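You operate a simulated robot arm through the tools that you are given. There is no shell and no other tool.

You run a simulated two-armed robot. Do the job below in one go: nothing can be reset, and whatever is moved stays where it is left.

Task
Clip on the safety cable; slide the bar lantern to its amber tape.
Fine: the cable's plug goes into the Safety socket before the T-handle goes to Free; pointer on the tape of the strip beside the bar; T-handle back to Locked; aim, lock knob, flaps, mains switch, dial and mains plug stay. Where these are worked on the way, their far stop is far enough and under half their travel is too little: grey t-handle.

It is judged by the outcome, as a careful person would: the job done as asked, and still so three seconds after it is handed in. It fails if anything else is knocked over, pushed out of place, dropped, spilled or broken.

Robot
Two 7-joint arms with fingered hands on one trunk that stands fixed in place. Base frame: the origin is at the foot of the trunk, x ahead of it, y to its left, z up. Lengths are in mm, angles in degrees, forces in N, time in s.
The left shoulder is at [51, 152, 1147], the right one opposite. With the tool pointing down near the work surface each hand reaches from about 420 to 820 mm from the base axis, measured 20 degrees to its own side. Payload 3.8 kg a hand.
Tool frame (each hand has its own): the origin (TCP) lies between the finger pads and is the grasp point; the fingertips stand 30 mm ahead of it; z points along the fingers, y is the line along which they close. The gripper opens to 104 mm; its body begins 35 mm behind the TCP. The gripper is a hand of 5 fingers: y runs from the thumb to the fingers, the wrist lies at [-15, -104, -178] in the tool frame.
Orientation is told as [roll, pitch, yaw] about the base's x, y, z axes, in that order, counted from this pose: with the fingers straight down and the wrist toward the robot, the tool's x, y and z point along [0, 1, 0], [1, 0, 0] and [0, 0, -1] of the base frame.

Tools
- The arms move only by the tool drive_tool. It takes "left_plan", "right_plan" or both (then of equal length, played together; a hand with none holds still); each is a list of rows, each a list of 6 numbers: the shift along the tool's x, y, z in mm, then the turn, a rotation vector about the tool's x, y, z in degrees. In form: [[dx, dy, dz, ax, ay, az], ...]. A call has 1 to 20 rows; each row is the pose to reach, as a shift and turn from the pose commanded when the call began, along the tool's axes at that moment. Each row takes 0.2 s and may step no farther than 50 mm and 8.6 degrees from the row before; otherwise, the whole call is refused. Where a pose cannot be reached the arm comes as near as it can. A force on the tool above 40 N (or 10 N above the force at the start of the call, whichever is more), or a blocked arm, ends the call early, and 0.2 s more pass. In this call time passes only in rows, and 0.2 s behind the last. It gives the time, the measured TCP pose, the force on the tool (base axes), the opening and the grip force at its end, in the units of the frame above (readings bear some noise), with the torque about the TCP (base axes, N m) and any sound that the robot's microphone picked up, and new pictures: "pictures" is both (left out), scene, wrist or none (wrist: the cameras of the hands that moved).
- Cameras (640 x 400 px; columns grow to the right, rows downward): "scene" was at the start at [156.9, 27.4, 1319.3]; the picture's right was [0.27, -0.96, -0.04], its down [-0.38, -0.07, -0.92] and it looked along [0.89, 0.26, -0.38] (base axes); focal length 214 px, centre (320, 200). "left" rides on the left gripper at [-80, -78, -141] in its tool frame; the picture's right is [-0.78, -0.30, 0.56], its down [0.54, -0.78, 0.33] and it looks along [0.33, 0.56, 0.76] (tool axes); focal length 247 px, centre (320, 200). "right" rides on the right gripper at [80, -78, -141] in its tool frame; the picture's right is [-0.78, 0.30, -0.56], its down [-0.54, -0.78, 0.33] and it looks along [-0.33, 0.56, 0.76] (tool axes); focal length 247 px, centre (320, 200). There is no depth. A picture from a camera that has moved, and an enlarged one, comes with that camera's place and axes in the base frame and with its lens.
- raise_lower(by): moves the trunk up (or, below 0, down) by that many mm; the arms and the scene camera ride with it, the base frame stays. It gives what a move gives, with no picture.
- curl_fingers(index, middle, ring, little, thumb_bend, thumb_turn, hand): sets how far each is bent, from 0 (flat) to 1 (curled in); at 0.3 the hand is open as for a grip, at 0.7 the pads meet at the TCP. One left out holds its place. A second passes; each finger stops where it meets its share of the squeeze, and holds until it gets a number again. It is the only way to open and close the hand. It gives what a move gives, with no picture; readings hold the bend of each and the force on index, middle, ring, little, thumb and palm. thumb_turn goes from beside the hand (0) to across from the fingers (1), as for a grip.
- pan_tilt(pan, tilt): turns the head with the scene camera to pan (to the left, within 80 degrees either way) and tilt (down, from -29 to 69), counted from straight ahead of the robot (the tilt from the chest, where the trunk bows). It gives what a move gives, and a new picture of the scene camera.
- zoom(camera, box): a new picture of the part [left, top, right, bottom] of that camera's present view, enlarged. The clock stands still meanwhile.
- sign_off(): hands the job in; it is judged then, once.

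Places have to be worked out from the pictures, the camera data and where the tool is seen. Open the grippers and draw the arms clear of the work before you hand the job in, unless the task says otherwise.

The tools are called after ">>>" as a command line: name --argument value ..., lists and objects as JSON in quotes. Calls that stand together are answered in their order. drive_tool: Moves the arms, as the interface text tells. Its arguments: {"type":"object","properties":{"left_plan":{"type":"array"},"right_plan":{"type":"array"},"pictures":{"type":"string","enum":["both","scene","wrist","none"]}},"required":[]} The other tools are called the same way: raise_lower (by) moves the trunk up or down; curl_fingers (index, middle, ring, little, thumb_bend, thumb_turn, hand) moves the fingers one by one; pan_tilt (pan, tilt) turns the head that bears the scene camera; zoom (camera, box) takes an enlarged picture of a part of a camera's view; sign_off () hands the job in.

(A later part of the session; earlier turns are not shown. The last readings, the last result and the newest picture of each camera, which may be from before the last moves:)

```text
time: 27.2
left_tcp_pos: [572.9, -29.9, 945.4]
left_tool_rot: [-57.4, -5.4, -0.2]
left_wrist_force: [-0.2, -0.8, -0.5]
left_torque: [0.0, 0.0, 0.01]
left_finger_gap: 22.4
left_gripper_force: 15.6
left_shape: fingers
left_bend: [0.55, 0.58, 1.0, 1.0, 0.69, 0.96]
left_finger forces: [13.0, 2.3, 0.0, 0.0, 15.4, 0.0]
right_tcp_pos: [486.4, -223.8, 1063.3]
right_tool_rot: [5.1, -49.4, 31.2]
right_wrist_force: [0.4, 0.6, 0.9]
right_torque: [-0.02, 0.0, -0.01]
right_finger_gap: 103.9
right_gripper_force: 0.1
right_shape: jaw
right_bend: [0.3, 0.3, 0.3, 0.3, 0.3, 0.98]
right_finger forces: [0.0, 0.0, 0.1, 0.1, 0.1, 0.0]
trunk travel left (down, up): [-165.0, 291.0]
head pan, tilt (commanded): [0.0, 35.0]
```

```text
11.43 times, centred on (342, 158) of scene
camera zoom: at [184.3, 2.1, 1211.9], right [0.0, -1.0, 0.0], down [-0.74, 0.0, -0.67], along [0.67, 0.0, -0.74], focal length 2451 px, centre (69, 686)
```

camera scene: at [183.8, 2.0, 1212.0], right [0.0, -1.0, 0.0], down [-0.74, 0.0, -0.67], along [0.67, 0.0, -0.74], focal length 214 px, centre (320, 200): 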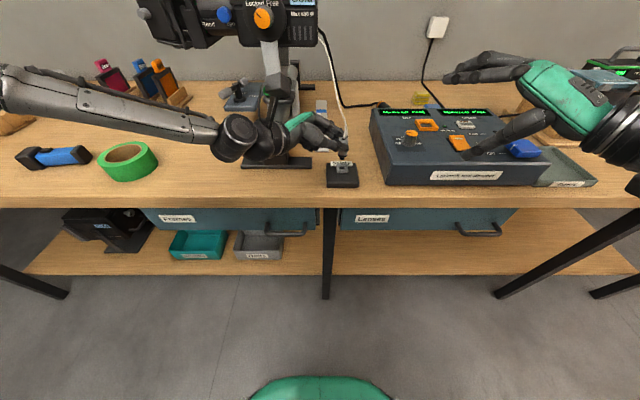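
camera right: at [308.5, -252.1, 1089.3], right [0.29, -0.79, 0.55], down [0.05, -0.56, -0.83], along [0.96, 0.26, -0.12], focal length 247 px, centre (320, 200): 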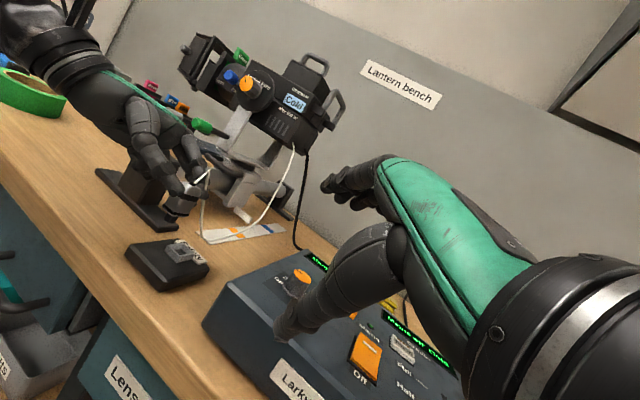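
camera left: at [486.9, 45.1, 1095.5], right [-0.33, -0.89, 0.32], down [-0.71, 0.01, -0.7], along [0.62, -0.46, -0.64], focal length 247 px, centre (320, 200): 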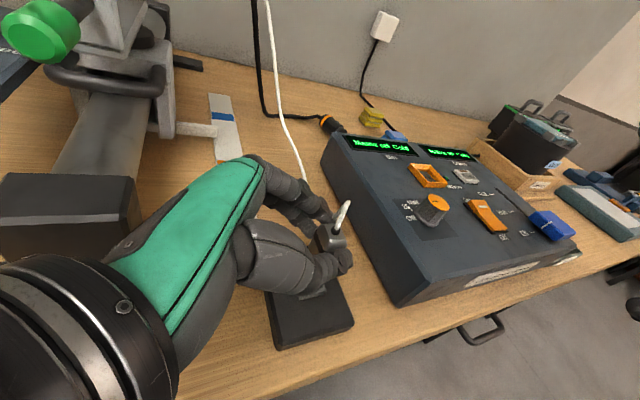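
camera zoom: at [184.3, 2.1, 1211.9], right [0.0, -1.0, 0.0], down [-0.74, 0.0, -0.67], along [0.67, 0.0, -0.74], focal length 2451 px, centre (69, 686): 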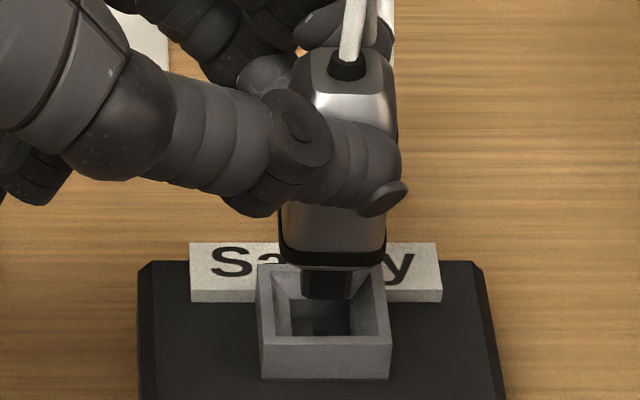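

The nose is right over the mouth, about 5 mm above it, aligned within a millimetre. I lower in 2 mm steps and watch the force.

>>> drive_tool --left_plan '[[1.67, -0.19, 1.08, 0, 0, 0], [3.35, -0.38, 2.16, 0, 0, 0], [5.02, -0.56, 3.24, 0, 0, 0], [6.7, -0.75, 4.31, 0, 0, 0]]' --pictures "none"

>>> zoom --camera "right" --box '[130, 210, 210, 270]'

>>> zoom --camera "scene" --box '[314, 140, 370, 175]'

```text
time: 28.2
left_tcp_pos: [573.3, -30.1, 938.1]
left_tool_rot: [-57.4, -5.4, -0.2]
left_wrist_force: [-0.5, 0.4, -0.2]
left_torque: [0.02, 0.0, 0.05]
left_finger_gap: 22.1
left_gripper_force: 15.7
left_shape: fingers
left_bend: [0.55, 0.58, 1.0, 1.0, 0.69, 0.96]
left_finger forces: [13.0, 2.3, 0.0, 0.1, 15.4, 0.0]
right_tcp_pos: [485.1, -224.4, 1064.2]
right_tool_rot: [5.0, -49.5, 31.1]
right_wrist_force: [-0.2, 0.0, 0.2]
right_torque: [0.02, -0.03, 0.0]
right_finger_gap: 104.1
right_gripper_force: 0.1
right_shape: jaw
right_bend: [0.3, 0.3, 0.3, 0.3, 0.3, 0.98]
right_finger forces: [0.0, 0.1, 0.1, 0.0, 0.0, 0.0]
trunk travel left (down, up): [-165.0, 291.0]
head pan, tilt (commanded): [0.0, 35.0]
```

```text
6.67 times, centred on (170, 240) of right
camera zoom: at [311.7, -249.7, 1099.2], right [0.27, -0.8, 0.54], down [0.08, -0.54, -0.84], along [0.96, 0.27, -0.09], focal length 1646 px, centre (1320, -67)
```

zoom: 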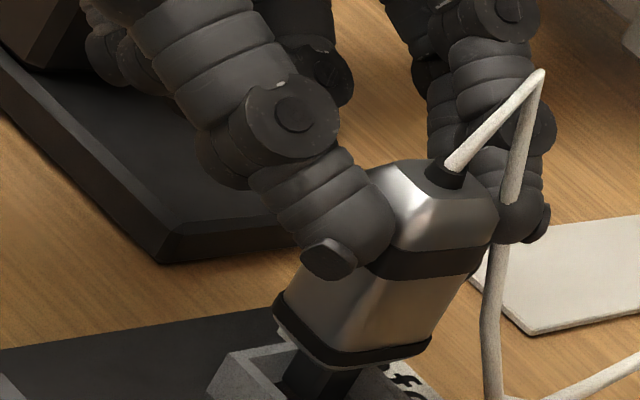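

```text
11.43 times, centred on (342, 158) of scene
camera zoom: at [184.1, 2.0, 1212.0], right [0.0, -1.0, 0.0], down [-0.74, 0.0, -0.67], along [0.67, 0.0, -0.74], focal length 2451 px, centre (69, 686)
```

zoom: 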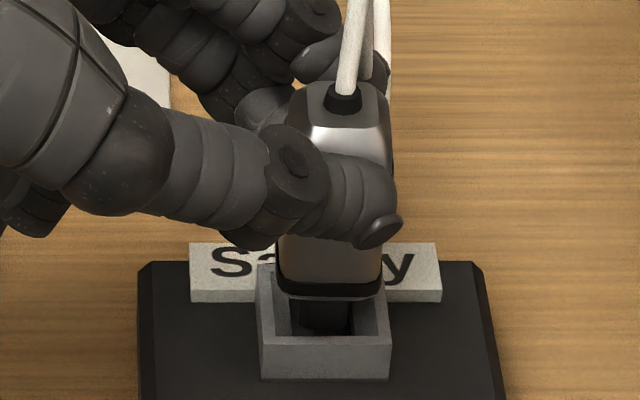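

No contact yet and the nose is entering the funnel. I continue down in 2 mm steps.

>>> drive_tool --left_plan '[[1.67, -0.19, 1.08, 0, 0, 0], [3.35, -0.38, 2.16, 0, 0, 0], [5.02, -0.56, 3.24, 0, 0, 0]]' --pictures "none"

>>> zoom --camera "right" --box '[130, 220, 210, 280]'

>>> zoom --camera "scene" --box '[314, 140, 370, 175]'

```text
time: 29.1
left_tcp_pos: [572.5, -29.3, 932.2]
left_tool_rot: [-57.4, -5.6, -0.1]
left_wrist_force: [2.0, 0.2, 2.9]
left_torque: [-0.03, -0.1, 0.04]
left_finger_gap: 22.3
left_gripper_force: 15.1
left_shape: fingers
left_bend: [0.55, 0.58, 1.0, 1.0, 0.69, 0.96]
left_finger forces: [13.4, 3.0, 0.0, 0.1, 15.0, 0.0]
right_tcp_pos: [485.8, -222.8, 1064.0]
right_tool_rot: [5.0, -49.5, 31.2]
right_wrist_force: [0.2, -0.6, -0.3]
right_torque: [-0.02, 0.02, -0.01]
right_finger_gap: 104.0
right_gripper_force: 0.0
right_shape: jaw
right_bend: [0.3, 0.3, 0.3, 0.3, 0.3, 0.98]
right_finger forces: [0.1, 0.0, 0.1, 0.0, 0.0, 0.0]
trunk travel left (down, up): [-165.0, 291.0]
head pan, tilt (commanded): [0.0, 35.0]
```

```text
6.67 times, centred on (170, 250) of right
camera zoom: at [311.3, -249.7, 1099.4], right [0.27, -0.8, 0.54], down [0.08, -0.54, -0.84], along [0.96, 0.27, -0.09], focal length 1646 px, centre (1320, -133)
```

zoom: 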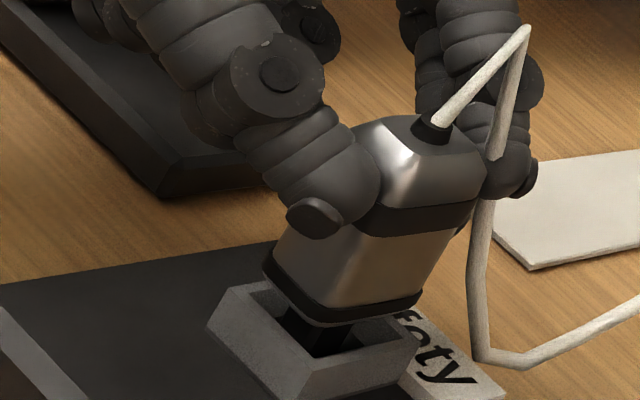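

```text
11.43 times, centred on (342, 158) of scene
camera zoom: at [183.7, 2.1, 1212.1], right [0.0, -1.0, 0.0], down [-0.74, 0.0, -0.67], along [0.67, 0.0, -0.74], focal length 2451 px, centre (69, 686)
```

zoom: 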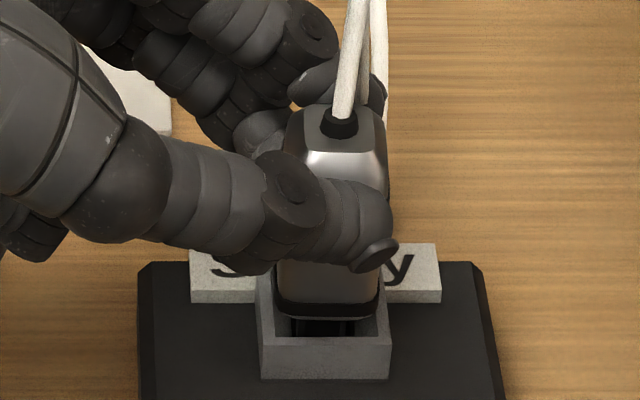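

Light contact now (+2 N in x, 3 N up), so the nose leans on the near chamfer. I shift 1.5 mm away from me and keep lowering gently.

>>> drive_tool --left_plan '[[0.12, 1.5, 0.08, 0, 0, 0], [1.4, 1.36, 0.9, 0, 0, 0], [2.6, 1.22, 1.7, 0, 0, 0], [3.9, 1.1, 2.5, 0, 0, 0]]' --pictures "none"

>>> zoom --camera "right" --box '[130, 220, 210, 280]'

>>> zoom --camera "scene" --box '[314, 140, 370, 175]'

```text
time: 30.1
left_tcp_pos: [573.0, -29.1, 928.5]
left_tool_rot: [-57.6, -5.9, -0.1]
left_wrist_force: [-5.7, 4.5, 15.7]
left_torque: [-0.37, -0.2, -0.19]
left_finger_gap: 22.0
left_gripper_force: 16.9
left_shape: fingers
left_bend: [0.55, 0.59, 1.0, 1.0, 0.69, 0.95]
left_finger forces: [11.4, 2.2, 0.0, 0.0, 19.2, 0.0]
right_tcp_pos: [482.9, -223.1, 1066.6]
right_tool_rot: [4.8, -49.7, 31.2]
right_wrist_force: [0.0, -0.2, 0.0]
right_torque: [-0.01, 0.02, -0.04]
right_finger_gap: 103.8
right_gripper_force: 0.1
right_shape: jaw
right_bend: [0.3, 0.3, 0.3, 0.3, 0.3, 0.98]
right_finger forces: [0.0, 0.1, 0.0, 0.1, 0.0, 0.0]
trunk travel left (down, up): [-165.0, 291.0]
head pan, tilt (commanded): [0.0, 35.0]
```

```text
6.67 times, centred on (170, 250) of right
camera zoom: at [308.9, -248.8, 1100.5], right [0.27, -0.8, 0.54], down [0.08, -0.54, -0.84], along [0.96, 0.27, -0.09], focal length 1646 px, centre (1320, -133)
```

zoom: 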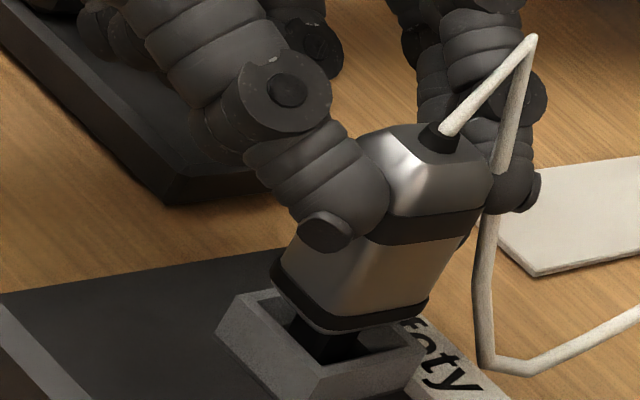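

```text
11.43 times, centred on (342, 158) of scene
camera zoom: at [180.9, 3.1, 1212.7], right [0.0, -1.0, 0.0], down [-0.74, 0.0, -0.67], along [0.67, 0.0, -0.74], focal length 2451 px, centre (69, 686)
```

zoom: 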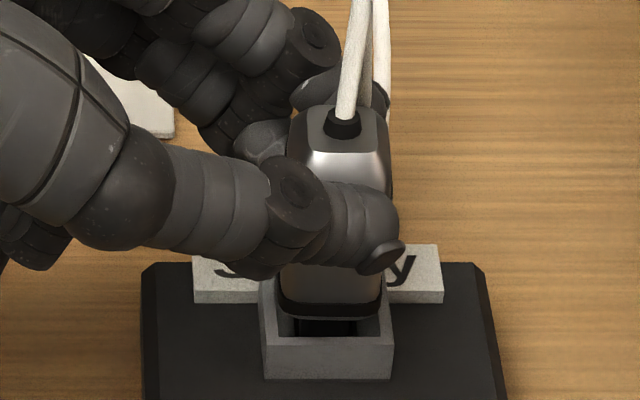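

Resistance rose to 16 N with lateral forces (−5.7,+4.5): the nose tip is caught on the funnel's lower edge ~5 mm deep. I look closely before nudging.

>>> zoom --camera "scene" --box '[330, 155, 354, 170]'

>>> zoom --camera "right" --box '[150, 245, 190, 275]'

>>> zoom --camera "left" --box '[240, 160, 400, 320]'

```text
16.00 times, centred on (342, 162) of scene
camera zoom: at [180.9, 3.1, 1212.7], right [0.0, -1.0, 0.0], down [-0.74, 0.0, -0.67], along [0.67, 0.0, -0.74], focal length 3432 px, centre (-32, 800)
```

zoom: 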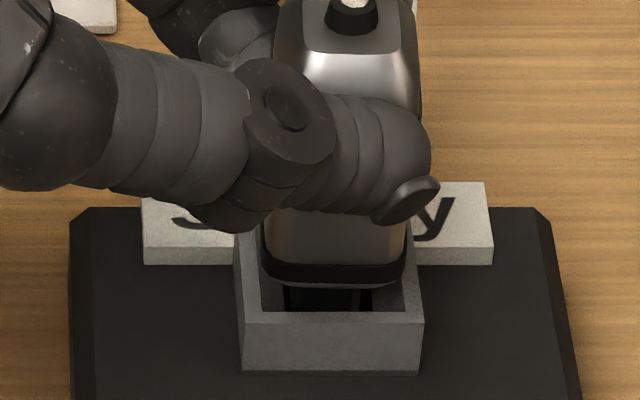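

```text
13.33 times, centred on (170, 260) of right
camera zoom: at [308.9, -248.8, 1100.5], right [0.27, -0.8, 0.54], down [0.08, -0.54, -0.84], along [0.96, 0.27, -0.09], focal length 3293 px, centre (2320, -600)
```

zoom: 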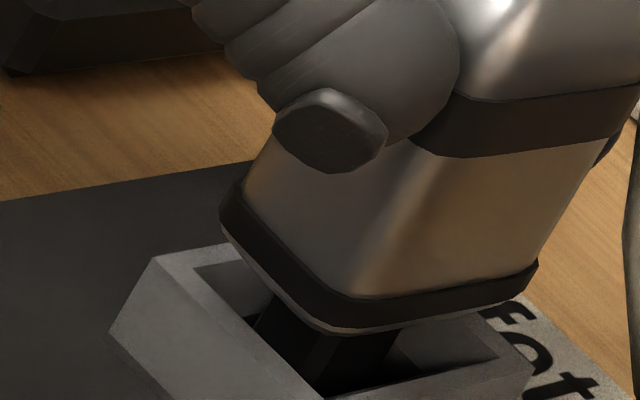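

```text
2.50 times, centred on (320, 240) of left
camera zoom: at [482.2, 46.7, 1065.3], right [-0.33, -0.89, 0.33], down [-0.71, 0.01, -0.7], along [0.62, -0.47, -0.63], focal length 617 px, centre (320, 100)
```

zoom: 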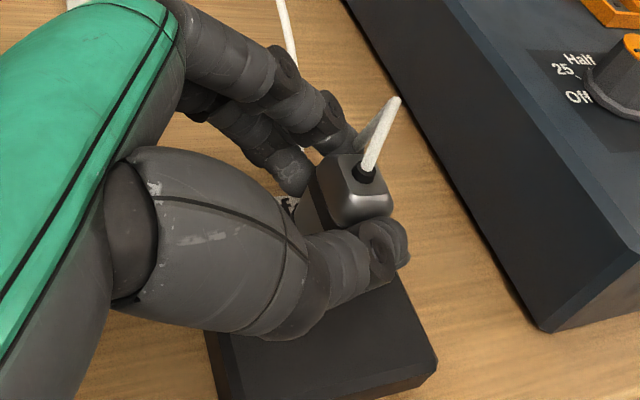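

The nose appears only ~3–5 mm in, i.e. caught on the lip of the inner hole (about ±1 mm play). I zoom in further to see which way it is off.

>>> zoom --camera "scene" --box '[337, 163, 349, 170]'

>>> zoom --camera "right" --box '[156, 260, 180, 275]'

```text
16.00 times, centred on (343, 166) of scene
camera zoom: at [180.9, 3.1, 1212.7], right [0.0, -1.0, 0.0], down [-0.74, 0.0, -0.67], along [0.67, 0.0, -0.74], focal length 3432 px, centre (-48, 736)
```

zoom: 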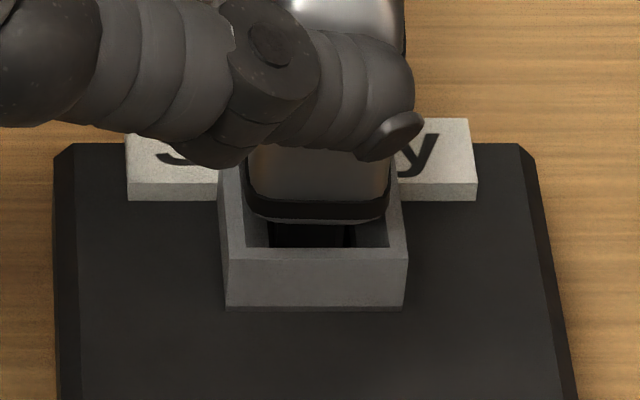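

```text
16.00 times, centred on (168, 268) of right
camera zoom: at [308.9, -248.8, 1100.5], right [0.27, -0.8, 0.54], down [0.08, -0.54, -0.84], along [0.96, 0.27, -0.09], focal length 3952 px, centre (2752, -880)
```

zoom: 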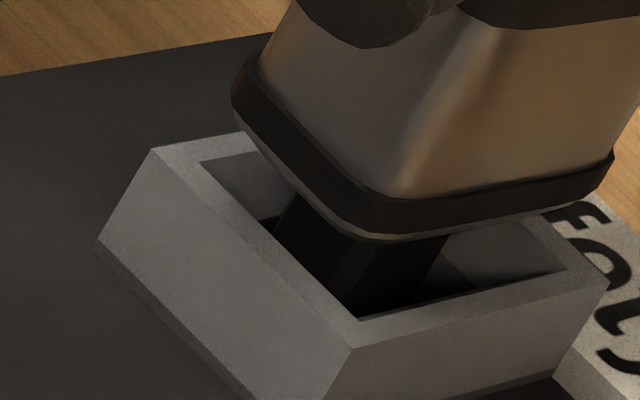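

Image measurements put the nose within a millimetre of the hole's centre, so I'll search by feel: back up 2 mm, shift −0.8 mm x / +0.8 mm y as the side forces suggest, and press again to the same depth.

>>> drive_tool --left_plan '[[-1.67, 0.19, -1.08, 0, 0, 0], [-1.3, -0.61, -1.79, 0, 0, 0], [-0.45, -0.7, -1.25, 0, 0, 0], [0.37, -0.8, -0.71, 0, 0, 0]]' --pictures "none"

```text
time: 31.1
left_tcp_pos: [572.2, -29.1, 929.3]
left_tool_rot: [-57.5, -5.8, -0.1]
left_wrist_force: [1.0, -0.5, 17.8]
left_torque: [-0.46, -0.31, -0.08]
left_finger_gap: 22.0
left_gripper_force: 16.2
left_shape: fingers
left_bend: [0.54, 0.58, 1.0, 1.0, 0.7, 0.95]
left_finger forces: [13.6, 3.5, 0.1, 0.1, 15.7, 0.1]
right_tcp_pos: [482.7, -222.8, 1065.0]
right_tool_rot: [4.9, -49.6, 31.2]
right_wrist_force: [0.2, -0.4, -0.4]
right_torque: [0.02, 0.01, -0.01]
right_finger_gap: 104.0
right_gripper_force: 0.1
right_shape: jaw
right_bend: [0.3, 0.3, 0.3, 0.3, 0.3, 0.98]
right_finger forces: [0.0, 0.0, 0.1, 0.0, 0.0, 0.1]
trunk travel left (down, up): [-165.0, 291.0]
head pan, tilt (commanded): [0.0, 35.0]
```

Side forces are gone but it still bears 18 N, and the torque points to a contact ~9 mm beyond the nose — likely the middle fingertip resting on the socket's far wall. I back up 2 mm, open the middle finger away, and look.

>>> drive_tool --left_plan '[[-1.67, 0.19, -1.08, 0, 0, 0]]' --pictures "none"

>>> curl_fingers --hand "left" --middle 0.25

>>> zoom --camera "scene" --box '[314, 140, 370, 175]'

>>> zoom --camera "right" --box '[130, 220, 210, 280]'

>>> zoom --camera "left" --box '[240, 160, 400, 320]'

```text
time: 31.4
left_tcp_pos: [572.4, -29.2, 930.1]
left_tool_rot: [-57.3, -5.6, -0.3]
left_wrist_force: [2.1, -1.8, 12.7]
left_torque: [-0.33, -0.25, 0.01]
left_finger_gap: 21.9
left_gripper_force: 15.6
left_shape: fingers
left_bend: [0.54, 0.58, 1.0, 1.0, 0.7, 0.95]
left_finger forces: [13.6, 3.5, 0.1, 0.0, 15.2, 0.0]
right_tcp_pos: [484.5, -225.2, 1064.3]
right_tool_rot: [5.0, -49.7, 31.3]
right_wrist_force: [-0.1, 0.1, -0.6]
right_torque: [0.06, -0.01, 0.01]
right_finger_gap: 103.8
right_gripper_force: 0.0
right_shape: jaw
right_bend: [0.3, 0.3, 0.3, 0.3, 0.3, 0.98]
right_finger forces: [0.0, 0.1, 0.0, 0.0, 0.0, 0.0]
trunk travel left (down, up): [-165.0, 291.0]
head pan, tilt (commanded): [0.0, 35.0]
```

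```text
time: 32.5
left_tcp_pos: [572.1, -29.4, 929.4]
left_tool_rot: [-57.4, -5.6, -0.3]
left_wrist_force: [-2.2, -1.5, 9.3]
left_torque: [-0.23, -0.12, 0.0]
left_finger_gap: 22.1
left_gripper_force: 14.5
left_shape: fingers
left_bend: [0.54, 0.25, 1.0, 1.0, 0.7, 0.95]
left_finger forces: [13.1, 0.1, 0.0, 0.0, 15.5, 0.0]
right_tcp_pos: [485.3, -224.0, 1066.4]
right_tool_rot: [4.9, -49.6, 31.3]
right_wrist_force: [-1.4, -0.9, -0.3]
right_torque: [0.02, 0.0, -0.04]
right_finger_gap: 104.0
right_gripper_force: 0.1
right_shape: jaw
right_bend: [0.3, 0.3, 0.3, 0.3, 0.3, 0.98]
right_finger forces: [0.1, 0.1, 0.0, 0.0, 0.0, 0.0]
trunk travel left (down, up): [-165.0, 291.0]
head pan, tilt (commanded): [0.0, 35.0]
```

```text
11.43 times, centred on (342, 158) of scene
camera zoom: at [182.5, 1.9, 1212.2], right [0.0, -1.0, 0.0], down [-0.74, 0.0, -0.67], along [0.67, 0.0, -0.74], focal length 2451 px, centre (69, 686)
```

zoom: 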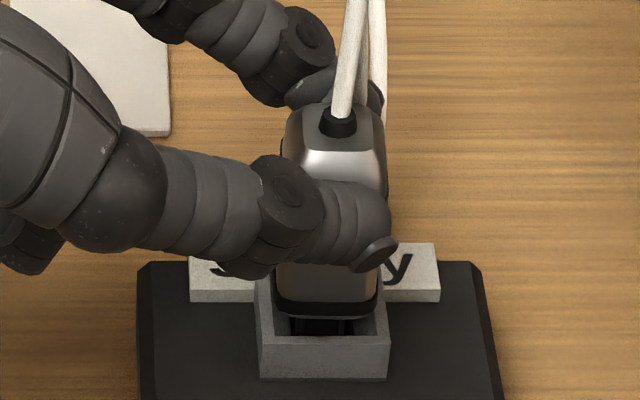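

```text
6.67 times, centred on (170, 250) of right
camera zoom: at [310.2, -249.9, 1099.6], right [0.27, -0.8, 0.54], down [0.08, -0.54, -0.84], along [0.96, 0.27, -0.09], focal length 1646 px, centre (1320, -133)
```

zoom: 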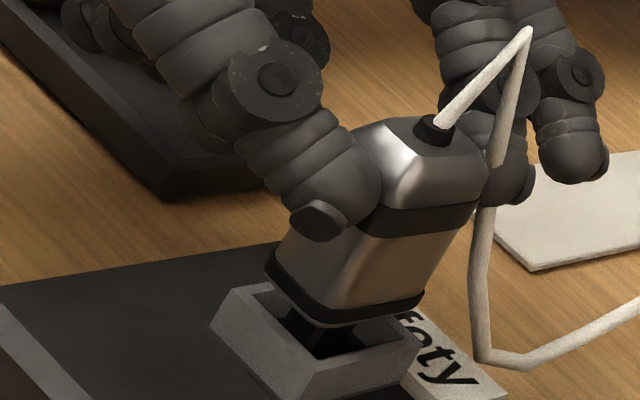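

```text
2.50 times, centred on (320, 240) of left
camera zoom: at [481.3, 47.0, 1065.9], right [-0.33, -0.89, 0.32], down [-0.71, 0.01, -0.7], along [0.62, -0.46, -0.63], focal length 617 px, centre (320, 100)
```

zoom: 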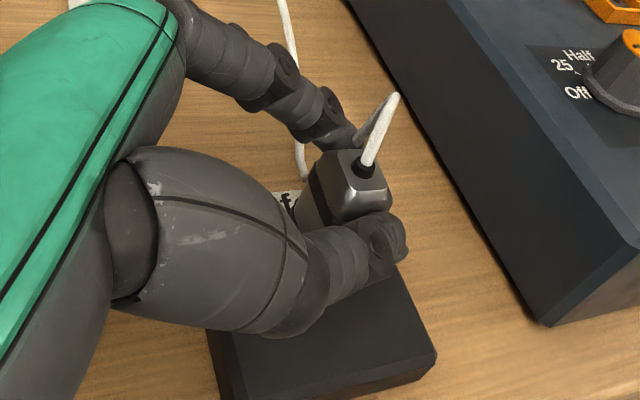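

Middle finger is clear, yet some upward force remains, so the nose itself is bearing on something. I lift 3 mm to unload, then probe with the vision-based offset (+1.2 x, −1.2 y) and press lightly.

>>> drive_tool --left_plan '[[-1.25, 0.14, -0.81, 0, 0, 0], [-2.5, 0.28, -1.62, 0, 0, 0]]' --pictures "none"

>>> zoom --camera "scene" --box '[326, 152, 358, 172]'

>>> zoom --camera "right" --box '[140, 240, 188, 275]'

```text
time: 33.0
left_tcp_pos: [572.0, -29.6, 931.2]
left_tool_rot: [-57.2, -5.3, -0.3]
left_wrist_force: [-2.1, -2.8, -0.4]
left_torque: [-0.06, -0.03, -0.02]
left_finger_gap: 22.2
left_gripper_force: 14.6
left_shape: fingers
left_bend: [0.54, 0.25, 1.0, 1.0, 0.7, 0.96]
left_finger forces: [12.8, 0.0, 0.0, 0.1, 15.5, 0.1]
right_tcp_pos: [486.1, -223.3, 1064.6]
right_tool_rot: [5.0, -49.6, 31.2]
right_wrist_force: [0.1, -0.5, 0.0]
right_torque: [0.01, -0.01, -0.02]
right_finger_gap: 104.0
right_gripper_force: 0.0
right_shape: jaw
right_bend: [0.3, 0.3, 0.3, 0.3, 0.3, 0.98]
right_finger forces: [0.1, 0.0, 0.0, 0.0, 0.0, 0.0]
trunk travel left (down, up): [-165.0, 291.0]
head pan, tilt (commanded): [0.0, 35.0]
```

```text
16.00 times, centred on (342, 162) of scene
camera zoom: at [183.5, 1.5, 1211.9], right [0.0, -1.0, 0.0], down [-0.74, 0.0, -0.67], along [0.67, 0.0, -0.74], focal length 3432 px, centre (-32, 808)
```

zoom: 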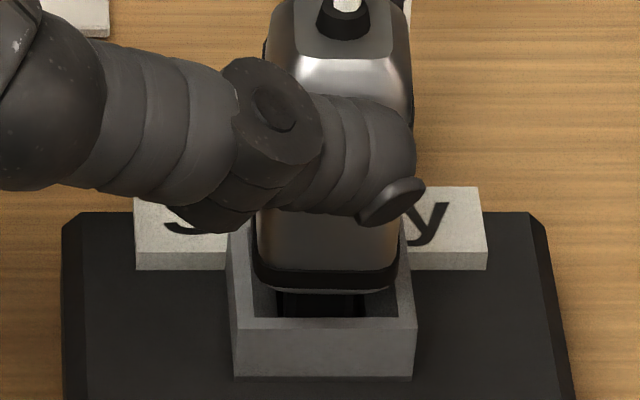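

```text
11.43 times, centred on (164, 258) of right
camera zoom: at [311.1, -250.2, 1099.1], right [0.27, -0.8, 0.54], down [0.08, -0.54, -0.84], along [0.96, 0.27, -0.09], focal length 2823 px, centre (2103, -457)
```

zoom: 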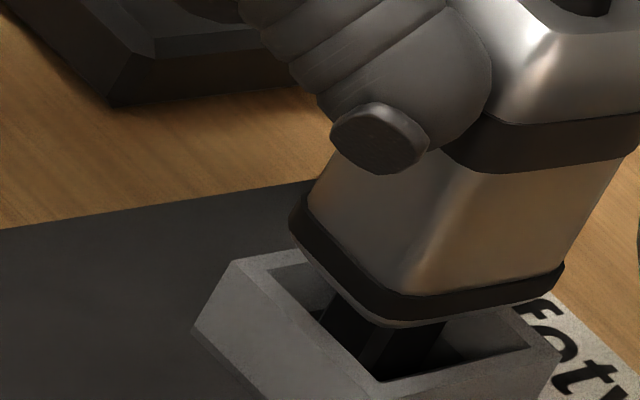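

Unloaded, the residual force (−2.8 N in y) and the close-ups agree that the nose sits ~0.9 mm too far left (+y); x is right. I shift −1 mm in y and press down in small steps.

>>> drive_tool --left_plan '[[-0.54, 0, 0.84, 0, 0, 0], [0.7, -0.14, 1.65, 0, 0, 0], [1.97, -0.28, 2.46, 0, 0, 0], [3.2, -0.42, 3.27, 0, 0, 0]]' --pictures "none"

>>> zoom --camera "scene" --box '[326, 152, 358, 172]'

>>> zoom --camera "right" --box '[140, 240, 188, 275]'

```text
time: 34.0
left_tcp_pos: [572.6, -28.7, 930.1]
left_tool_rot: [-57.5, -5.6, -0.2]
left_wrist_force: [-5.1, 1.6, 8.0]
left_torque: [-0.21, -0.04, -0.14]
left_finger_gap: 22.0
left_gripper_force: 15.0
left_shape: fingers
left_bend: [0.55, 0.25, 1.0, 1.0, 0.7, 0.95]
left_finger forces: [11.9, 0.0, 0.0, 0.0, 18.1, 0.0]
right_tcp_pos: [483.8, -223.2, 1064.9]
right_tool_rot: [5.0, -49.6, 31.1]
right_wrist_force: [0.0, 0.1, 0.5]
right_torque: [-0.01, 0.01, 0.02]
right_finger_gap: 103.9
right_gripper_force: 0.1
right_shape: jaw
right_bend: [0.3, 0.3, 0.3, 0.3, 0.3, 0.98]
right_finger forces: [0.0, 0.0, 0.1, 0.1, 0.0, 0.1]
trunk travel left (down, up): [-165.0, 291.0]
head pan, tilt (commanded): [0.0, 35.0]
```

```text
16.00 times, centred on (342, 162) of scene
camera zoom: at [181.8, 2.5, 1212.5], right [0.0, -1.0, 0.0], down [-0.74, 0.0, -0.67], along [0.67, 0.0, -0.74], focal length 3432 px, centre (-32, 808)
```

zoom: 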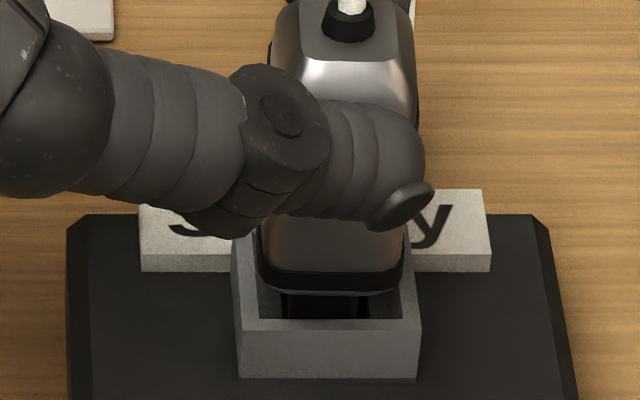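

```text
11.43 times, centred on (164, 258) of right
camera zoom: at [309.6, -249.3, 1100.0], right [0.27, -0.8, 0.54], down [0.08, -0.54, -0.84], along [0.96, 0.27, -0.09], focal length 2823 px, centre (2103, -457)
```

zoom: 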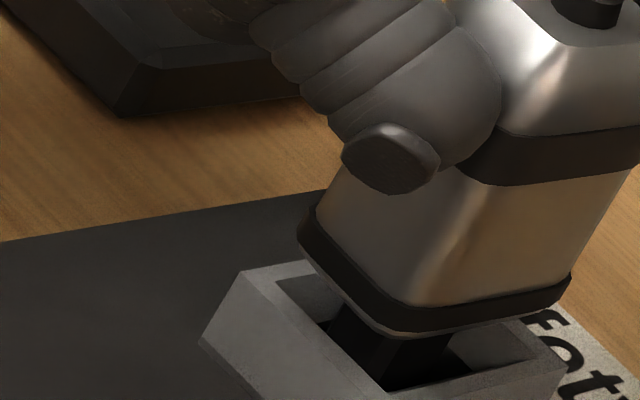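

The nose is inside the hole's width in y now; the remaining −5 N in x says its tip leans on the far (+x) edge. I ease up 1.5 mm, shift 1 mm toward me, and press again.

>>> drive_tool --left_plan '[[-1.33, -0.86, -0.86, 0, 0, 0], [0.13, -1.02, 0.08, 0, 0, 0], [1.6, -1.18, 1.02, 0, 0, 0]]' --pictures "none"

>>> zoom --camera "scene" --box '[326, 152, 358, 172]'

>>> zoom --camera "right" --box '[140, 240, 188, 275]'

```text
time: 34.9
left_tcp_pos: [571.8, -29.9, 929.0]
left_tool_rot: [-57.6, -5.8, 0.0]
left_wrist_force: [-1.7, 3.6, 14.5]
left_torque: [-0.38, -0.18, -0.08]
left_finger_gap: 21.9
left_gripper_force: 15.6
left_shape: fingers
left_bend: [0.54, 0.25, 1.0, 1.0, 0.71, 0.95]
left_finger forces: [14.0, 0.0, 0.1, 0.0, 16.7, 0.0]
right_tcp_pos: [483.3, -223.0, 1065.9]
right_tool_rot: [4.9, -49.7, 31.3]
right_wrist_force: [0.6, 0.9, -0.8]
right_torque: [0.03, -0.01, 0.03]
right_finger_gap: 104.0
right_gripper_force: 0.0
right_shape: jaw
right_bend: [0.3, 0.3, 0.3, 0.3, 0.3, 0.98]
right_finger forces: [0.1, 0.0, 0.0, 0.0, 0.1, 0.0]
trunk travel left (down, up): [-165.0, 291.0]
head pan, tilt (commanded): [0.0, 35.0]
```

```text
16.00 times, centred on (342, 162) of scene
camera zoom: at [181.6, 2.9, 1212.6], right [0.0, -1.0, 0.0], down [-0.74, 0.0, -0.67], along [0.67, 0.0, -0.74], focal length 3432 px, centre (-32, 808)
```

zoom: 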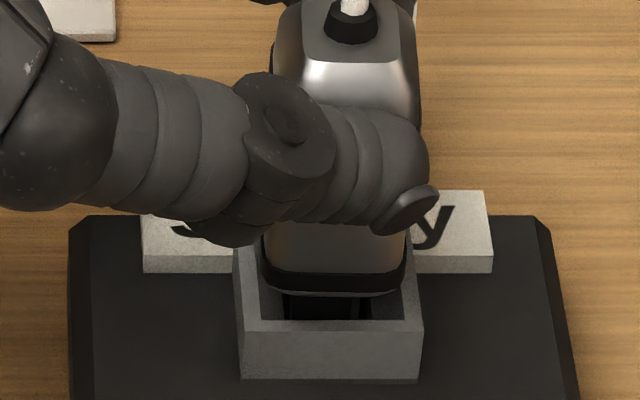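

```text
11.43 times, centred on (164, 258) of right
camera zoom: at [309.5, -248.9, 1100.3], right [0.27, -0.8, 0.54], down [0.08, -0.54, -0.84], along [0.96, 0.27, -0.09], focal length 2823 px, centre (2103, -457)
```

zoom: 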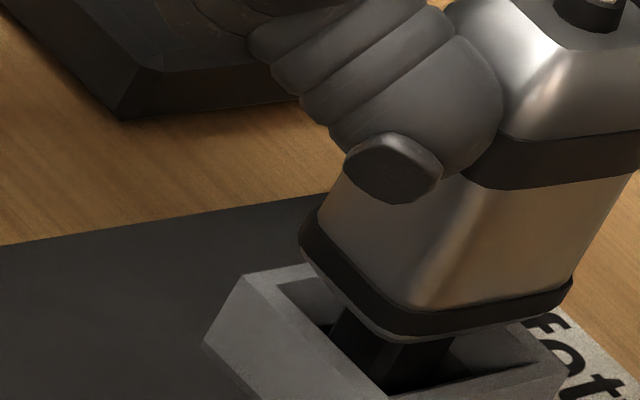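

Measured again: nose ≈13 mm long, socket floor ≈8 mm below its rim, and the plug body is now ≈5 mm above the rim — so the nose is essentially at the floor. I'll press a bit more firmly to seat (clip) it and listen for a click.

>>> drive_tool --left_plan '[[0.84, -0.09, 0.54, 0, 0, 0], [1.67, -0.19, 1.08, 0, 0, 0], [2.5, -0.28, 1.62, 0, 0, 0]]' --pictures "none"

>>> zoom --camera "scene" --box '[326, 152, 358, 172]'

>>> zoom --camera "right" --box '[130, 220, 210, 280]'

```text
time: 35.6
left_tcp_pos: [571.8, -29.7, 925.0]
left_tool_rot: [-57.6, -5.8, -0.2]
left_wrist_force: [-4.7, 4.6, 20.1]
left_torque: [-0.49, -0.2, -0.17]
left_finger_gap: 21.6
left_gripper_force: 16.2
left_shape: fingers
left_bend: [0.53, 0.25, 1.0, 1.0, 0.72, 0.94]
left_finger forces: [14.3, 0.0, 0.0, 0.1, 17.9, 0.0]
right_tcp_pos: [483.2, -222.7, 1066.4]
right_tool_rot: [4.8, -49.7, 31.2]
right_wrist_force: [0.3, 0.5, -0.9]
right_torque: [0.01, -0.03, -0.01]
right_finger_gap: 104.2
right_gripper_force: 0.0
right_shape: jaw
right_bend: [0.3, 0.3, 0.3, 0.3, 0.3, 0.98]
right_finger forces: [0.0, 0.0, 0.1, 0.0, 0.0, 0.1]
trunk travel left (down, up): [-165.0, 291.0]
head pan, tilt (commanded): [0.0, 35.0]
```

```text
16.00 times, centred on (342, 162) of scene
camera zoom: at [180.9, 3.1, 1212.6], right [0.0, -1.0, 0.0], down [-0.74, 0.0, -0.67], along [0.67, 0.0, -0.74], focal length 3432 px, centre (-32, 808)
```

zoom: 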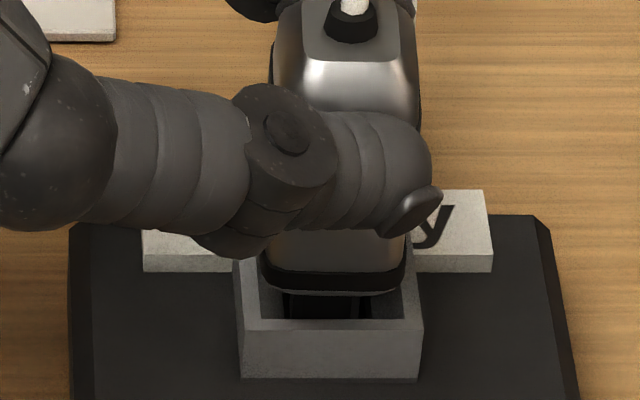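

```text
6.67 times, centred on (170, 250) of right
camera zoom: at [308.8, -248.8, 1100.5], right [0.27, -0.8, 0.54], down [0.08, -0.54, -0.84], along [0.96, 0.27, -0.09], focal length 1646 px, centre (1320, -133)
```

zoom: 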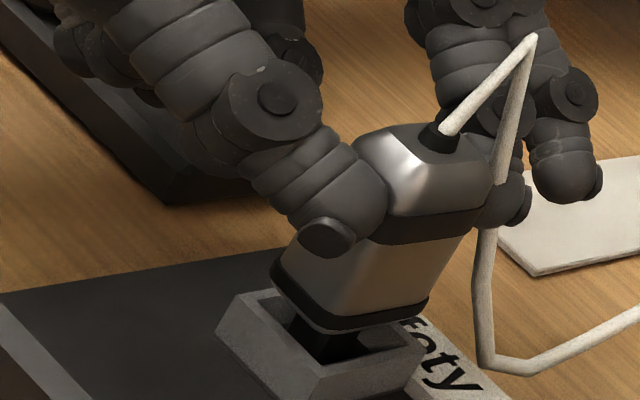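

The hand slid 3 mm down the plug at 20 N while the plug stayed put, so it is on a firm stop, but I heard no click. I'll loosen the grip slightly and see whether the plug stands by itself.

>>> curl_fingers --hand "left" --index 0.47 --thumb_bend 0.6

>>> zoom --camera "scene" --box '[322, 147, 362, 172]'

>>> zoom --camera "right" --box '[130, 220, 210, 280]'

```text
time: 36.6
left_tcp_pos: [573.1, -29.7, 923.0]
left_tool_rot: [-57.3, -5.5, -0.1]
left_wrist_force: [-0.2, -0.6, 0.4]
left_torque: [0.02, -0.02, 0.01]
left_finger_gap: 42.8
left_gripper_force: 0.0
left_shape: fingers
left_bend: [0.47, 0.25, 1.0, 1.0, 0.6, 0.97]
left_finger forces: [0.1, 0.0, 0.0, 0.0, 0.0, 0.0]
right_tcp_pos: [486.4, -223.5, 1064.6]
right_tool_rot: [5.0, -49.6, 31.0]
right_wrist_force: [0.5, 0.1, 0.1]
right_torque: [0.01, -0.05, 0.02]
right_finger_gap: 104.1
right_gripper_force: 0.0
right_shape: jaw
right_bend: [0.3, 0.3, 0.3, 0.3, 0.3, 0.98]
right_finger forces: [0.1, 0.0, 0.0, 0.1, 0.0, 0.1]
trunk travel left (down, up): [-165.0, 291.0]
head pan, tilt (commanded): [0.0, 35.0]
```

```text
16.00 times, centred on (342, 160) of scene
camera zoom: at [183.9, 2.1, 1212.0], right [0.0, -1.0, 0.0], down [-0.74, 0.0, -0.67], along [0.67, 0.0, -0.74], focal length 3432 px, centre (-32, 848)
```

zoom: 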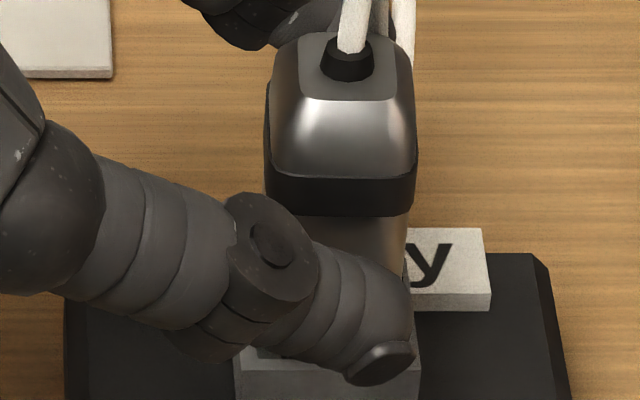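

```text
6.67 times, centred on (170, 250) of right
camera zoom: at [311.5, -249.7, 1099.2], right [0.27, -0.8, 0.54], down [0.08, -0.54, -0.84], along [0.96, 0.27, -0.09], focal length 1646 px, centre (1320, -133)
```

zoom: 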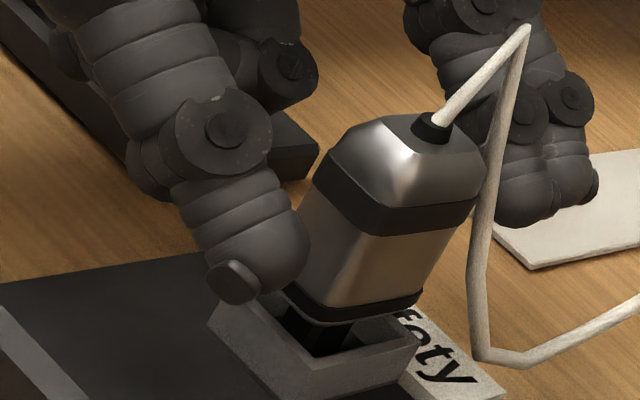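

The plug stands upright on its own in the socket. To make sure it's fully home I'll regrip it 9 mm higher with index, middle and thumb for a stronger hold, then press again.

>>> drive_tool --left_plan '[[-3.8, 0.42, -2.4, 0, 0, 0], [-7.5, 0.85, -4.9, 0, 0, 0]]' --pictures "none"

>>> curl_fingers --hand "left" --index 0.8 --middle 0.8 --thumb_bend 0.8

>>> zoom --camera "scene" --box '[322, 147, 362, 172]'

>>> zoom --camera "right" --box '[130, 220, 210, 280]'

```text
time: 37.2
left_tcp_pos: [572.6, -29.4, 932.4]
left_tool_rot: [-57.5, -5.4, -0.2]
left_wrist_force: [-0.2, -1.2, -0.4]
left_torque: [0.01, 0.01, 0.02]
left_finger_gap: 42.7
left_gripper_force: 0.1
left_shape: fingers
left_bend: [0.47, 0.25, 1.0, 1.0, 0.6, 0.97]
left_finger forces: [0.0, 0.0, 0.0, 0.0, 0.0, 0.1]
right_tcp_pos: [484.7, -223.5, 1064.9]
right_tool_rot: [5.1, -49.6, 31.1]
right_wrist_force: [-1.2, 0.1, 0.1]
right_torque: [0.01, 0.0, 0.0]
right_finger_gap: 104.0
right_gripper_force: 0.1
right_shape: jaw
right_bend: [0.3, 0.3, 0.3, 0.3, 0.3, 0.98]
right_finger forces: [0.0, 0.0, 0.0, 0.0, 0.1, 0.0]
trunk travel left (down, up): [-165.0, 291.0]
head pan, tilt (commanded): [0.0, 35.0]
```

```text
time: 38.2
left_tcp_pos: [574.0, -29.2, 931.3]
left_tool_rot: [-57.4, -5.4, -0.3]
left_wrist_force: [6.3, -3.1, -2.9]
left_torque: [0.04, -0.12, 0.02]
left_finger_gap: 22.1
left_gripper_force: 19.9
left_shape: fingers
left_bend: [0.57, 0.6, 1.0, 1.0, 0.68, 0.97]
left_finger forces: [11.6, 11.5, 0.0, 0.0, 17.0, 0.0]
right_tcp_pos: [488.0, -224.3, 1063.0]
right_tool_rot: [5.1, -49.5, 31.1]
right_wrist_force: [0.3, 0.5, -0.1]
right_torque: [0.01, 0.02, -0.01]
right_finger_gap: 104.0
right_gripper_force: 0.2
right_shape: jaw
right_bend: [0.3, 0.3, 0.3, 0.3, 0.3, 0.98]
right_finger forces: [0.1, 0.0, 0.0, 0.1, 0.0, 0.0]
trunk travel left (down, up): [-165.0, 291.0]
head pan, tilt (commanded): [0.0, 35.0]
```

```text
16.00 times, centred on (342, 160) of scene
camera zoom: at [185.6, 1.5, 1211.7], right [0.0, -1.0, 0.0], down [-0.74, 0.0, -0.67], along [0.67, 0.0, -0.74], focal length 3432 px, centre (-32, 848)
```

zoom: 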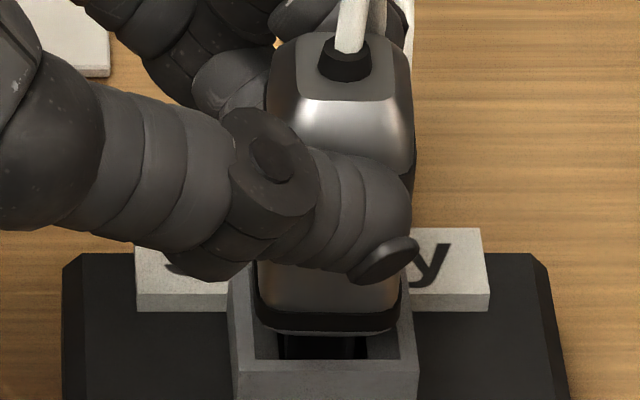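

```text
6.67 times, centred on (170, 250) of right
camera zoom: at [313.0, -250.2, 1098.7], right [0.27, -0.8, 0.54], down [0.07, -0.54, -0.84], along [0.96, 0.27, -0.09], focal length 1646 px, centre (1320, -133)
```

zoom: 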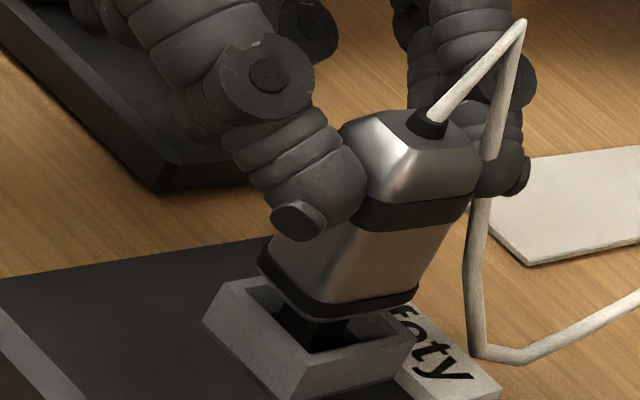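

Grip is now firmer (index 12, middle 12, thumb 17 N). I relax the side load by 1.2 mm in +x and press down in 1 mm steps.

>>> drive_tool --left_plan '[[0.1, 1.2, 0.06, 0, 0, 0], [0.94, 1.1, 0.6, 0, 0, 0], [1.77, 1.0, 1.14, 0, 0, 0], [2.6, 0.9, 1.68, 0, 0, 0], [3.45, 0.82, 2.2, 0, 0, 0], [4.3, 0.73, 2.75, 0, 0, 0]]' --pictures "none"

>>> zoom --camera "scene" --box '[322, 147, 362, 172]'

>>> zoom --camera "right" --box '[130, 220, 210, 280]'

```text
time: 39.6
left_tcp_pos: [574.1, -29.7, 929.3]
left_tool_rot: [-57.6, -5.7, -0.1]
left_wrist_force: [3.5, -0.2, 13.2]
left_torque: [-0.29, -0.33, -0.09]
left_finger_gap: 22.1
left_gripper_force: 21.5
left_shape: fingers
left_bend: [0.57, 0.6, 1.0, 1.0, 0.68, 0.96]
left_finger forces: [11.3, 11.7, 0.0, 0.0, 19.0, 0.0]
right_tcp_pos: [484.9, -223.4, 1065.1]
right_tool_rot: [4.9, -49.5, 31.1]
right_wrist_force: [0.6, 0.7, 0.6]
right_torque: [-0.03, 0.02, 0.01]
right_finger_gap: 104.1
right_gripper_force: 0.0
right_shape: jaw
right_bend: [0.3, 0.3, 0.3, 0.3, 0.3, 0.98]
right_finger forces: [0.1, 0.1, 0.0, 0.0, 0.0, 0.1]
trunk travel left (down, up): [-165.0, 291.0]
head pan, tilt (commanded): [0.0, 35.0]
```

```text
16.00 times, centred on (342, 160) of scene
camera zoom: at [183.0, 2.1, 1212.3], right [0.0, -1.0, 0.0], down [-0.74, 0.0, -0.67], along [0.67, 0.0, -0.74], focal length 3432 px, centre (-32, 848)
```

zoom: 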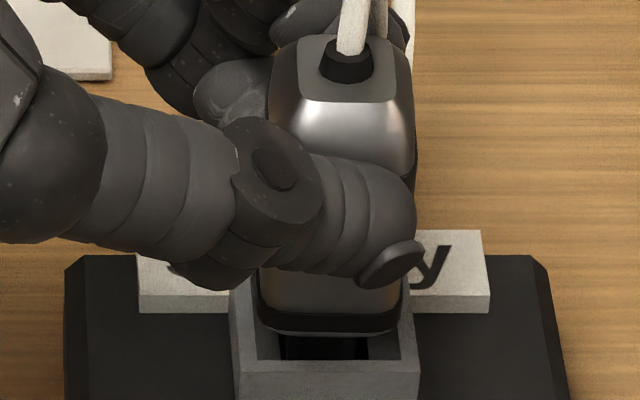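

```text
6.67 times, centred on (170, 250) of right
camera zoom: at [310.7, -249.7, 1099.7], right [0.27, -0.8, 0.54], down [0.08, -0.54, -0.84], along [0.96, 0.27, -0.09], focal length 1646 px, centre (1320, -133)
```

zoom: 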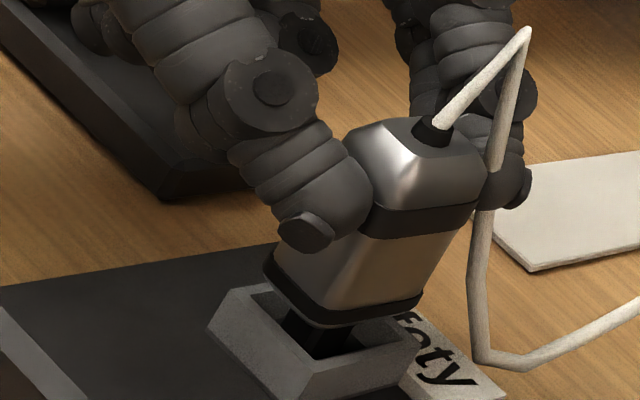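

Holding without slip at 13 N so far. I keep pressing up to about 30 N.

>>> drive_tool --left_plan '[[0.84, -0.09, 0.54, 0, 0, 0], [1.67, -0.19, 1.08, 0, 0, 0], [2.5, -0.28, 1.62, 0, 0, 0], [3.35, -0.38, 2.16, 0, 0, 0]]' --pictures "none"

>>> zoom --camera "right" --box '[130, 220, 210, 280]'

>>> zoom --camera "scene" --box '[322, 147, 362, 172]'

```text
time: 40.6
left_tcp_pos: [574.2, -29.0, 927.5]
left_tool_rot: [-57.7, -5.9, -0.1]
left_wrist_force: [4.7, 3.1, 25.4]
left_torque: [-0.57, -0.5, -0.13]
left_finger_gap: 21.8
left_gripper_force: 22.0
left_shape: fingers
left_bend: [0.56, 0.6, 1.0, 1.0, 0.69, 0.95]
left_finger forces: [11.8, 12.7, 0.0, 0.0, 19.7, 0.0]
right_tcp_pos: [482.7, -223.1, 1064.9]
right_tool_rot: [4.8, -49.8, 31.2]
right_wrist_force: [-0.4, 0.5, 0.4]
right_torque: [-0.02, 0.01, -0.02]
right_finger_gap: 104.1
right_gripper_force: 0.1
right_shape: jaw
right_bend: [0.3, 0.3, 0.3, 0.3, 0.3, 0.98]
right_finger forces: [0.0, 0.0, 0.1, 0.0, 0.0, 0.0]
trunk travel left (down, up): [-165.0, 291.0]
head pan, tilt (commanded): [0.0, 35.0]
```

```text
6.67 times, centred on (170, 250) of right
camera zoom: at [309.5, -249.0, 1100.3], right [0.27, -0.8, 0.54], down [0.08, -0.54, -0.84], along [0.96, 0.27, -0.09], focal length 1646 px, centre (1320, -133)
```

zoom: 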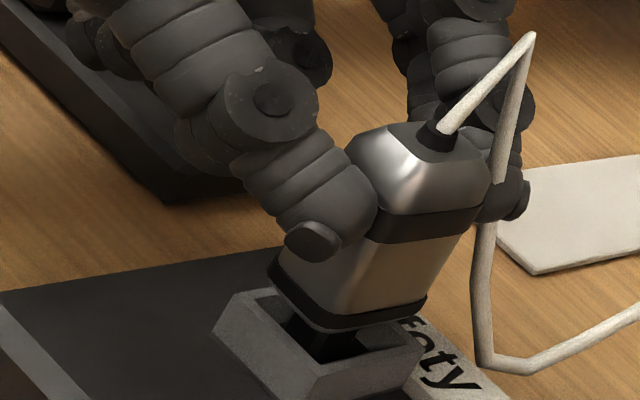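

```text
16.00 times, centred on (342, 160) of scene
camera zoom: at [181.6, 2.8, 1212.6], right [0.0, -1.0, 0.0], down [-0.74, 0.0, -0.67], along [0.67, 0.0, -0.74], focal length 3432 px, centre (-32, 848)
```

zoom: 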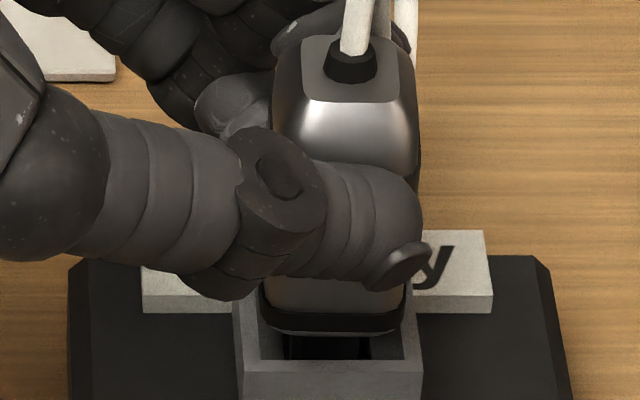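

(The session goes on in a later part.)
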